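You operate a simulated robot arm through the tools that you are given. There is no shell and no other tool. Be economical: measure what you need, move in short steps, check, and stop when the job is done.

Carry out the task below with a simulated robot arm. There is one attempt and no reset: what you move stays moved.

TASK
Stand the grey airing clump beside the grey wiper felt. It goes on the side that lies toward x -0.7, y -0.7 (a direction in the base frame), with about 3 cm between them.
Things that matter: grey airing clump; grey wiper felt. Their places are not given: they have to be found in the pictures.

It is judged by the outcome, as a careful person would: the job done as asked, and still so three seconds after it is handed in. It fails if anything else is knocked over, pushed out of place, dropped, spilled or broken.

THE ROBOT
A 7-joint arm with a two-finger parallel gripper, fixed in place. Base frame: the origin is at the foot of the arm, x ahead of it, y to its left, z up; the work surface is at about z = 0. Lengths are in mm, angles in rad, forces in N, time in s.
With the tool pointing down near the work surface it reaches from about 220 to 580 mm from the base axis. Its first joint turns from -1.152 to 1.152 rad. Payload 2.5 kg.
Tool frame: the origin (TCP) lies between the finger pads and is the grasp point; the fingertips stand 23 mm ahead of it; z points along the fingers, y is the line along which they close. The gripper opens to 94 mm. The fingers are 38 mm wide and 10 mm thick; the gripper's body (54 by 96 mm) begins 39 mm behind the TCP.
Orientation is that of the tool frame in the base frame, as a unit quaternion [x, y, z, w]. With the fingers straight down and closing along the base's y, the tool's x points along the base's -x, its y along +y and its z along -z.

THE INTERFACE
- The arm moves only by the tool jog_arm. Its arguments are lists of equal length, an entry for each row: "angular": the turn, a rotation vector about the base's x, y, z in rad, a list of three; "delta_pos": the shift along the base's x, y, z in mm, a list of three; "fingers": the opening in per cent of the stroke, from 0 (shut) to 100 (fully open). In form: {"angular": [[rx, ry, rz], ...], "delta_pos": [[dx, dy, dz], ...], "fingers": [fingers, ...]}. A call has 1 to 8 rows; each row shifts and turns the commanded pose from where the row before left it. A row lasts 0.2 s, in which the tool goes at most 50 mm and 0.15 rad; a call with a longer step from one row to the next is refused whole, and so is a gripper value outside its range. A pose out of reach is approached as far as the arm can. The call stops where the force on the tool passes 40 N (or 10 N more than at its start, if that is more) or the arm is blocked; 0.2 s more then pass. The fingers move at their own pace (about 108 mm/s each) and stop on an object; they squeeze with about 24 N. The grip force told is the motor's: it shows also when the fingers shut on nothing. Time passes only in rows, and 0.2 s behind the last, so rows that do not move let the fingers close. It gives the time, the measured TCP pose, the force on the tool (base axes), the opening and the grip force at its end, in the units of the frame above (readings bear some noise).
- Cameras (640 x 400 px; columns grow to the right, rows downward): "scene" is fixed at [87.2, -388.6, 552.6]; the picture's right is [0.98, -0.18, 0.00], its down [-0.09, -0.48, -0.87] and it looks along [0.15, 0.86, -0.49] (base axes); focal length 356 px, centre (320, 200). "wrist" rides on the gripper at [-39, 0, -44] in the tool frame; the picture's right is [0.00, -1.00, 0.00], its down [0.97, 0.00, -0.24] and it looks along [0.24, 0.00, 0.97] (tool axes); focal length 218 px, centre (320, 200).
- get_image(camera): a new picture of that camera. No time passes.
- locate(camera, pixels): for up to 12 pixels [column, row] of the newest picture of that camera ("zoom" is the newest enlarged one), the place [x, y, z] in the base frame of the surface seen there, good to about 2 mm. No time passes.
- close_up(camera, box): a new picture of the part [left, top, right, bottom] of that camera's present view, enlarged. No time passes.
- finish_job(): hands the job in; it is judged then, once.

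Work in short steps. Measure before you move; look again where a grasp or a placing could have gone wrong, and mend it. You have 60 turns and 20 pictures in all, the two below and enlarged ones among them. Open the gripper and draw the arm clear of the work before you hand the job in, unless the task says otherwise; then end with one line.

The tools are called by a JSON object that holds its "op" and its "data". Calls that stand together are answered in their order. jog_arm: Moves the arm, as the interface text tells. Its arguments: {"type":"object","properties":{"angular":{"type":"array"},"delta_pos":{"type":"array"},"fingers":{"type":"array"}},"required":["angular","delta_pos","fingers"]} The other tools are called the same way: get_image (camera) takes a picture; locate (camera, pixels) gives the place of the surface under pixels of a picture; close_up (camera, box) takes an enlarged picture of a part of a camera's view; finish_job () hands the job in.

At the start:

```text
time: 0.0
tool_pos: [237.7, 283.3, 306.6]
tool_rot: [0.0, 1.0, 0.0, -0.001]
contact_force: [-0.6, -0.6, -0.4]
grip_width: 94.3
gripper_force: 0.0
```

scene: 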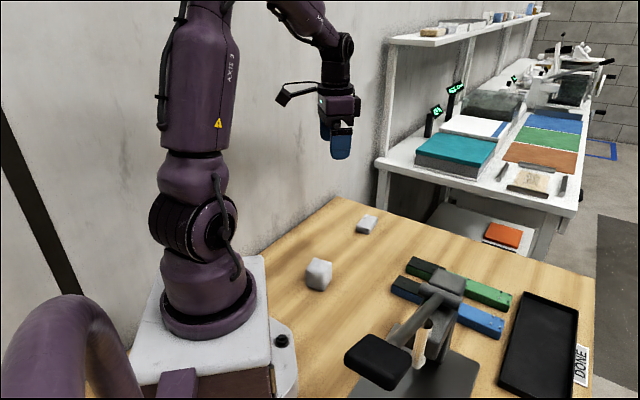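
wrist: 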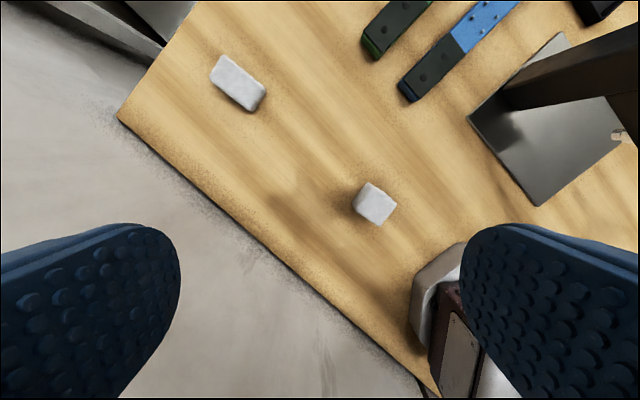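

Two grey objects are seen, at scene (366,224) and (319,274). I enlarge both to tell which is which.

{"op": "close_up", "data": {"camera": "scene", "box": [280, 200, 408, 300]}}

{"op": "close_up", "data": {"camera": "wrist", "box": [190, 30, 430, 250]}}

{"op": "close_up", "data": {"camera": "scene", "box": [330, 240, 600, 400]}}

```text
4.00 times, centred on (344, 250) of scene
```

zoom: 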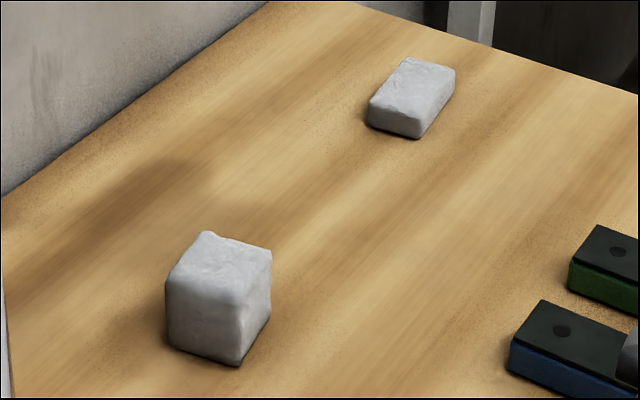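

```text
1.82 times, centred on (310, 140) of wrist
```

zoom: 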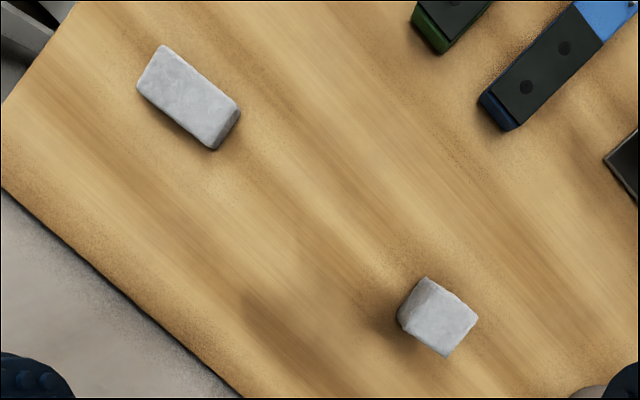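

```text
2.37 times, centred on (465, 320) of scene
```

zoom: 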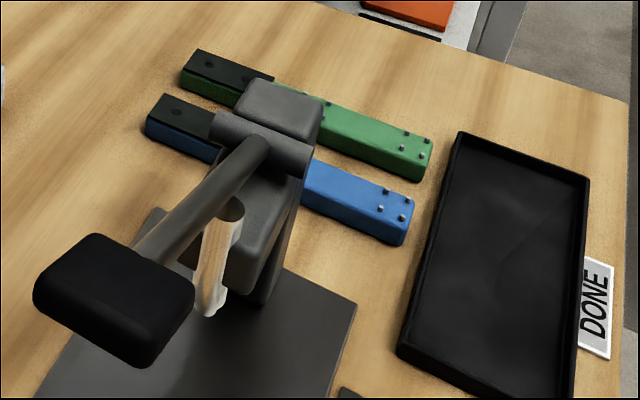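

I take the cube at wrist (375,203) to be the clump and the flat pad at (238,83) to be the wiper felt. I measure both in a new wrist picture and in the scene.

{"op": "locate", "data": {"camera": "wrist", "pixels": [[367, 185], [394, 203], [378, 223], [354, 206], [376, 205], [212, 72], [222, 56], [264, 90], [247, 108], [238, 82], [120, 117], [300, 150]]}}

{"op": "locate", "data": {"camera": "scene", "pixels": [[322, 259], [334, 263], [327, 272], [313, 270], [366, 215], [377, 218], [368, 227], [356, 225], [322, 264], [365, 221], [327, 290], [314, 285]]}}

```text
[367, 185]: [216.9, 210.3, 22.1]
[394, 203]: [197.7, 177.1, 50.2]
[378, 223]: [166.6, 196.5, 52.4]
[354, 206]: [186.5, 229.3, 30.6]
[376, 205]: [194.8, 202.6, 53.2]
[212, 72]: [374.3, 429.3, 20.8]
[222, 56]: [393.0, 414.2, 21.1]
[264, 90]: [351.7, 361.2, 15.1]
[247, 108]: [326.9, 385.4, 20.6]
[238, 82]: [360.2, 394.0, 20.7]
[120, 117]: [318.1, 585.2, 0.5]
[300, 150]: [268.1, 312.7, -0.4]
```

```text
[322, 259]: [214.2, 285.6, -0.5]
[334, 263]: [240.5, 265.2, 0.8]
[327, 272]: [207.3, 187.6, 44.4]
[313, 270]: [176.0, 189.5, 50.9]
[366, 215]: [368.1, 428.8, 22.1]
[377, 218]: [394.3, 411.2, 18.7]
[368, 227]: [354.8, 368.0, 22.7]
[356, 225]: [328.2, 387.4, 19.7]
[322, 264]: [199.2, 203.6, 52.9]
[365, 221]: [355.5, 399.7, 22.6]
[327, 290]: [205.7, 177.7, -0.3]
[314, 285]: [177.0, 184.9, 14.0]
```

The cube is at about (192,203), 53 high, and the felt at about (360,397), 21 high. I move the wrist camera above the cube to get its orientation, and enlarge the felt from here first.

{"op": "close_up", "data": {"camera": "wrist", "box": [198, 45, 278, 120]}}

```text
5.33 times, centred on (238, 82) of wrist
```

zoom: 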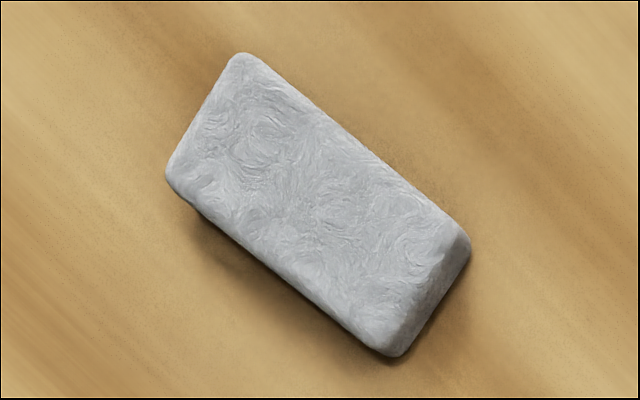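

The swirled fibres fit felt. I measure its edges here.

{"op": "locate", "data": {"camera": "zoom", "pixels": [[240, 60], [175, 175], [450, 225], [378, 340], [415, 285], [440, 300], [450, 280], [208, 115], [345, 132], [275, 265], [310, 200], [395, 352]]}}

{"op": "jog_arm", "data": {"angular": [[0, 0, 0], [0, 0, 0], [0, 0, 0]], "delta_pos": [[-8, -30, -25], [-7, -30, -25], [-7, -20, -20]], "fingers": [100, 100, 100]}}

{"op": "close_up", "data": {"camera": "wrist", "box": [240, 125, 400, 225]}}

```text
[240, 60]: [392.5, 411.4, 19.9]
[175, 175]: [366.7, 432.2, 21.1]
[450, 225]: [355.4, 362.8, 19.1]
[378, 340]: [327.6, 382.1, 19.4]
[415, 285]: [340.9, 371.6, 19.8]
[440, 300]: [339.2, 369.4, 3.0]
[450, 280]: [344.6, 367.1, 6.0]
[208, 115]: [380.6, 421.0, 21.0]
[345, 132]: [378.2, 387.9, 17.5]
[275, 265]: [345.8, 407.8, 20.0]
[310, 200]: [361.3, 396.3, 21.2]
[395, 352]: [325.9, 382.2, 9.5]
```

```text
time: 0.8
tool_pos: [213.0, 204.4, 238.4]
tool_rot: [-0.001, 1.0, 0.001, 0.0]
contact_force: [0.9, -0.6, 0.6]
grip_width: 94.0
gripper_force: 0.1
```

```text
4.00 times, centred on (320, 175) of wrist
```

zoom: 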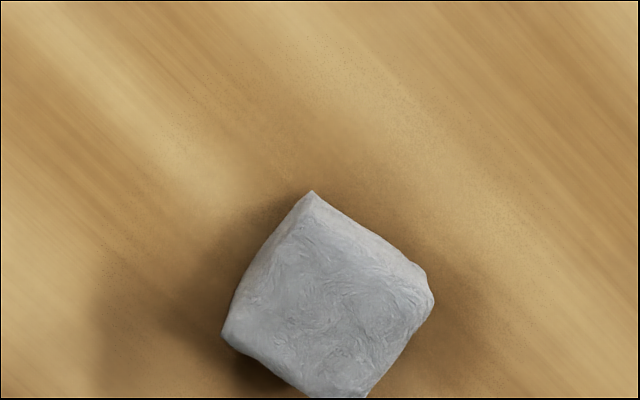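

I need the cube's corners at this view.

{"op": "locate", "data": {"camera": "zoom", "pixels": [[312, 200], [428, 298], [365, 390], [228, 332], [330, 300], [370, 250], [400, 345], [265, 260], [300, 365], [425, 275], [320, 260]]}}

{"op": "close_up", "data": {"camera": "wrist", "box": [280, 160, 360, 240]}}

```text
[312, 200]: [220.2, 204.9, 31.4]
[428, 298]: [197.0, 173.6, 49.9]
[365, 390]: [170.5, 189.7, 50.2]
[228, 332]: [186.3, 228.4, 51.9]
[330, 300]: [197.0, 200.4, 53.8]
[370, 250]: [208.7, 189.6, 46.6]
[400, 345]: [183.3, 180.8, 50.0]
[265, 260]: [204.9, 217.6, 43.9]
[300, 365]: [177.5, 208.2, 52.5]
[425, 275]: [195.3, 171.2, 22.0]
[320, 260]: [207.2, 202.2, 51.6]
```

```text
5.00 times, centred on (320, 200) of wrist
```

zoom: 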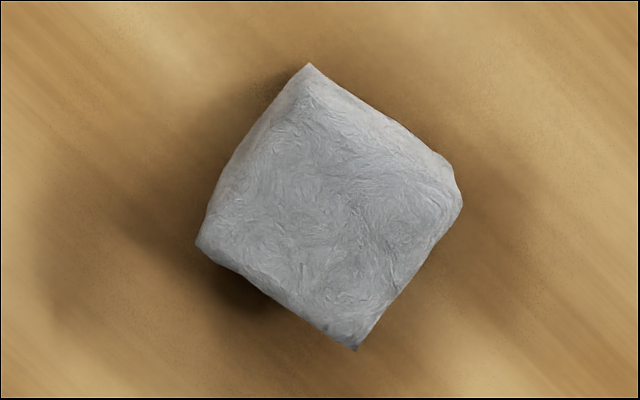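

Cube centre is about (193,201), with its axis at about 60° and a footprint of about 42x38. I turn the tool +1.05 rad, so the fingers close across the axis and end up clear of the felt later, then come over the cube.

{"op": "jog_arm", "data": {"angular": [[0, 0, 0.15], [0, 0, 0.15], [0, 0, 0.15], [0, 0, 0.15], [0, 0, 0.15], [0, 0, 0.15], [0, 0, 0.15], [0, 0, 0]], "delta_pos": [[-5, -1, -10], [-5, -1, -10], [-5, -1, -20], [-5, 0, -20], [0, 0, -20], [0, 0, -20], [0, 0, -20], [0, 0, 0]], "fingers": [100, 100, 100, 100, 100, 100, 100, 100]}}

{"op": "get_image", "data": {"camera": "wrist"}}

```text
time: 2.6
tool_pos: [195.9, 201.3, 117.6]
tool_rot: [-0.502, 0.865, 0.001, 0.001]
contact_force: [0.0, 0.4, 0.6]
grip_width: 94.0
gripper_force: 0.2
```

```text
11 pictures are left
```

wrist: 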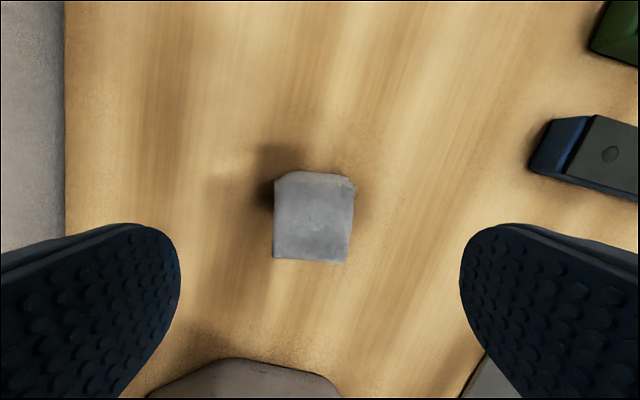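

The cube sits square between the fingers, spanning columns 274 to 353. I measure its top and sides to centre the descent.

{"op": "locate", "data": {"camera": "wrist", "pixels": [[278, 215], [349, 215], [278, 255], [345, 258], [280, 185], [350, 190], [313, 220], [313, 258], [313, 177], [320, 190]]}}

```text
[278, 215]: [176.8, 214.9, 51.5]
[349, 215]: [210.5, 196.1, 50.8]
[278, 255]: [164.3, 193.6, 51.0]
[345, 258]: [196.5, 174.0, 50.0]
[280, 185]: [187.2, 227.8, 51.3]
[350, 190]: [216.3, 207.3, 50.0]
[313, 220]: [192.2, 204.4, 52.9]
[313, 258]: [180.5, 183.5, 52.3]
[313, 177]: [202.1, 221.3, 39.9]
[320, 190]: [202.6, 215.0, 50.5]
```

Centre is about (192,203). I shift (-4,+2), go down to z≈30 and close.

{"op": "jog_arm", "data": {"angular": [[0, 0, 0], [0, 0, 0], [0, 0, 0], [0, 0, 0], [0, 0, 0]], "delta_pos": [[-4, 2, -20], [0, 0, -25], [0, 0, -22], [0, 0, -20], [0, 0, 0]], "fingers": [100, 100, 100, 100, 100]}}

{"op": "jog_arm", "data": {"angular": [[0, 0, 0], [0, 0, 0], [0, 0, 0]], "delta_pos": [[0, 0, 0], [0, 0, 0], [0, 0, 0]], "fingers": [0, 0, 0]}}

```text
time: 3.8
tool_pos: [192.0, 201.7, 29.2]
tool_rot: [-0.5, 0.866, 0.0, 0.0]
contact_force: [-0.4, 0.7, -0.4]
grip_width: 94.0
gripper_force: 0.0
```

```text
time: 4.6
tool_pos: [190.7, 202.4, 29.9]
tool_rot: [-0.501, 0.866, 0.0, 0.0]
contact_force: [-0.2, 0.2, -0.1]
grip_width: 47.0
gripper_force: 24.0
```

Gripped at 47 mm with 24 N. I lift and check.

{"op": "jog_arm", "data": {"angular": [[0, 0, 0], [0, 0, 0], [0, 0, 0], [0, 0, 0]], "delta_pos": [[0, 0, 10], [0, 0, 20], [0, 0, 20], [0, 0, 0]], "fingers": [0, 0, 0, 0]}}

{"op": "get_image", "data": {"camera": "wrist"}}

```text
time: 5.6
tool_pos: [190.3, 201.8, 80.7]
tool_rot: [-0.501, 0.866, 0.0, -0.001]
contact_force: [0.0, -0.3, 0.2]
grip_width: 47.2
gripper_force: 24.2
```

```text
10 pictures are left
```

wrist: 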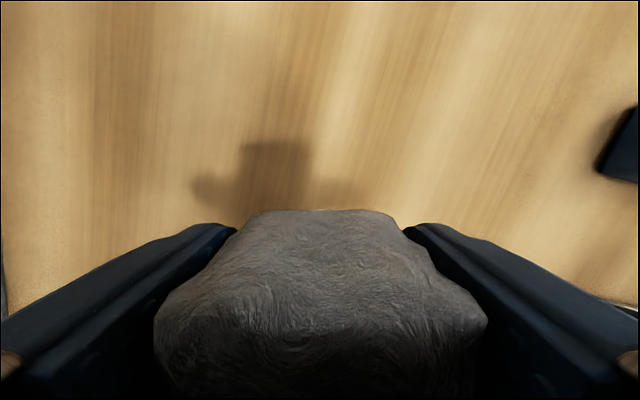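

Held upright. I measure the front face (row ~211-240) and rear edge relative to the TCP, to set the gap.

{"op": "locate", "data": {"camera": "wrist", "pixels": [[320, 213], [320, 220], [320, 235], [320, 260], [320, 300], [320, 360], [270, 215], [375, 215], [320, 395]]}}

```text
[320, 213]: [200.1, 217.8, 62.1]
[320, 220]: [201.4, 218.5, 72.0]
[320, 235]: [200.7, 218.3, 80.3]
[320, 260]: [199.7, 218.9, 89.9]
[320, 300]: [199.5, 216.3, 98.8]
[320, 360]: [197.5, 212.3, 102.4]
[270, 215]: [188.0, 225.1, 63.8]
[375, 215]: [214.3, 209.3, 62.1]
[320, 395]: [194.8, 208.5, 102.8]
```

The front face is about 20 mm ahead of the TCP and the felt's near end is at about (340,370). The target TCP is (300,337), turned -0.127 rad to line up with the felt. I travel there.

{"op": "jog_arm", "data": {"angular": [[0, 0, 0], [0, 0, -0.03], [0, 0, -0.03], [0, 0, -0.03], [0, 0, -0.037], [0, 0, 0], [0, 0, 0], [0, 0, 0]], "delta_pos": [[10, 12, 0], [20, 24, 0], [20, 25, 0], [20, 25, 0], [20, 25, 0], [15, 17, 0], [5, 7, 0], [0, 0, 0]], "fingers": [0, 0, 0, 0, 0, 0, 0, 0]}}

{"op": "get_image", "data": {"camera": "wrist"}}

```text
time: 7.4
tool_pos: [301.4, 337.3, 81.7]
tool_rot: [-0.445, 0.895, 0.0, 0.0]
contact_force: [1.1, 0.3, 0.3]
grip_width: 47.3
gripper_force: 23.7
```

```text
9 pictures are left
```

wrist: 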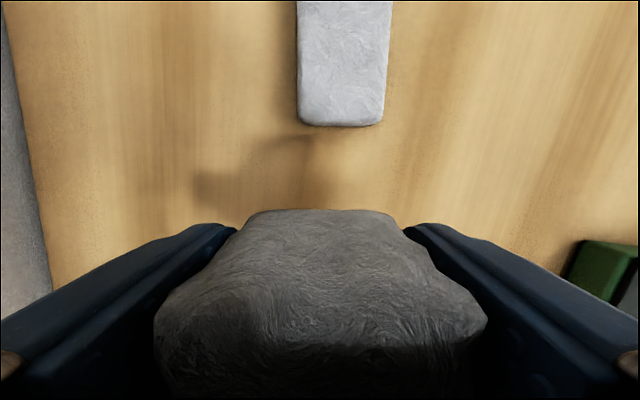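

The cube faces the felt's end squarely. I check the felt's end (row ~122) against the cube's front.

{"op": "locate", "data": {"camera": "wrist", "pixels": [[340, 118], [340, 124], [310, 122], [375, 121], [320, 220], [320, 235]]}}

```text
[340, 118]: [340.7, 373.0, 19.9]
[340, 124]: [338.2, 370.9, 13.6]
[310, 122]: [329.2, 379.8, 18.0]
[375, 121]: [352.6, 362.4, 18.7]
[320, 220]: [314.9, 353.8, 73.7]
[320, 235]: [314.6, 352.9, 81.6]
```

Gap now 28 mm, so I back off 2 mm and lower 50 mm, back to the grasp height.

{"op": "jog_arm", "data": {"angular": [[0, 0, 0], [0, 0, 0], [0, 0, 0], [0, 0, 0], [0, 0, 0], [0, 0, 0]], "delta_pos": [[-1.2, -1.6, -15], [0, 0, -15], [0, 0, -10], [0, 0, -6], [0, 0, -4], [0, 0, 0]], "fingers": [0, 0, 0, 0, 0, 0]}}

```text
time: 8.8
tool_pos: [300.1, 335.2, 31.6]
tool_rot: [-0.445, 0.895, 0.0, 0.0]
contact_force: [-0.3, 0.0, -0.3]
grip_width: 47.4
gripper_force: 23.9
```

Still about 1.5 mm high with no contact. I lower in small steps.

{"op": "jog_arm", "data": {"angular": [[0, 0, 0], [0, 0, 0]], "delta_pos": [[0, 0, -1], [0, 0, 0]], "fingers": [0, 0]}}

```text
time: 9.4
tool_pos: [300.0, 335.8, 29.6]
tool_rot: [-0.446, 0.895, 0.0, -0.001]
contact_force: [0.8, -0.3, -0.3]
grip_width: 47.2
gripper_force: 24.2
```

At the grasp height. I lower 0.5 mm more, then open and rise.

{"op": "jog_arm", "data": {"angular": [[0, 0, 0], [0, 0, 0], [0, 0, 0], [0, 0, 0]], "delta_pos": [[0, 0, -0.5], [0, 0, 0], [0, 0, 0], [0, 0, 0]], "fingers": [0, 60, 85, 85]}}

{"op": "jog_arm", "data": {"angular": [[0, 0, 0], [0, 0, 0], [0, 0, 0], [0, 0, 0], [0, 0, 0], [0, 0, 0]], "delta_pos": [[0, 0, 15], [0, 0, 30], [0, 0, 40], [-10, -10, 40], [-20, -20, 40], [0, 0, 0]], "fingers": [85, 85, 85, 85, 85, 85]}}

{"op": "get_image", "data": {"camera": "wrist"}}

{"op": "get_image", "data": {"camera": "scene"}}

```text
time: 10.4
tool_pos: [298.8, 336.3, 29.8]
tool_rot: [-0.445, 0.895, 0.0, 0.001]
contact_force: [0.8, 0.4, -0.3]
grip_width: 79.7
gripper_force: 0.1
```

```text
time: 11.8
tool_pos: [269.2, 305.2, 192.5]
tool_rot: [-0.445, 0.895, 0.0, 0.0]
contact_force: [-1.0, -0.3, -0.5]
grip_width: 80.0
gripper_force: 0.1
```

```text
8 pictures are left
```

wrist: 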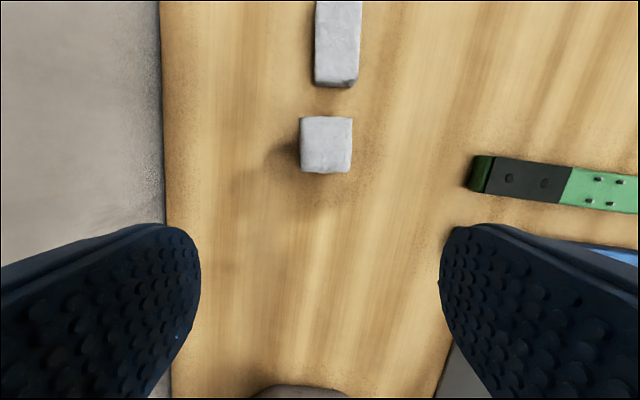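

```text
7 pictures are left
```

scene: 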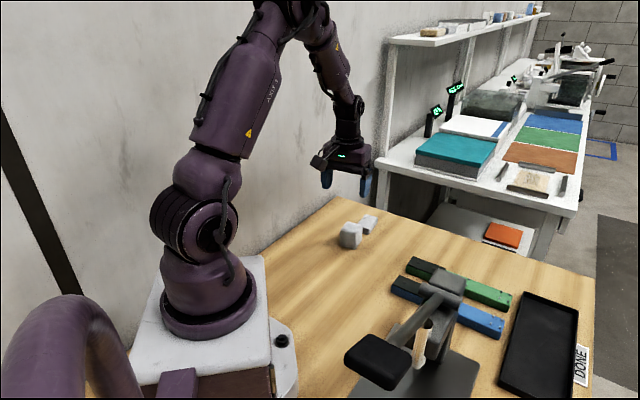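

The cube stands at wrist (326,145) with the felt's end at row 87. I check the positions.

{"op": "locate", "data": {"camera": "wrist", "pixels": [[326, 118], [326, 145], [304, 145], [350, 145], [326, 168], [335, 84], [335, 79], [355, 84], [338, 45], [326, 110]]}}

```text
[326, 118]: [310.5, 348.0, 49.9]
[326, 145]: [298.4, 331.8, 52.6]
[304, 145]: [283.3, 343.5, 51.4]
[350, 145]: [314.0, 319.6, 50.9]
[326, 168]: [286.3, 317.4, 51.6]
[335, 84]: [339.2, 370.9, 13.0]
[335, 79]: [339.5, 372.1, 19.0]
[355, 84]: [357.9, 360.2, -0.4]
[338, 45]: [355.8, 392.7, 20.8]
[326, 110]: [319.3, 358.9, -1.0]
```

The top edge of the clump is about 33 mm from the felt's end and its bulge about 30 mm; it stands upright, the felt has not moved, and the gripper is open and clear. I hand in.

{"op": "finish_job", "data": {}}

```text
The job is handed in.
```

The grey airing clump now stands upright beside the grey wiper felt, on its (-0.7, -0.7) side with a gap of about 3 cm. I took the cube to be the clump and the flat pad to be the felt, going by their shapes.
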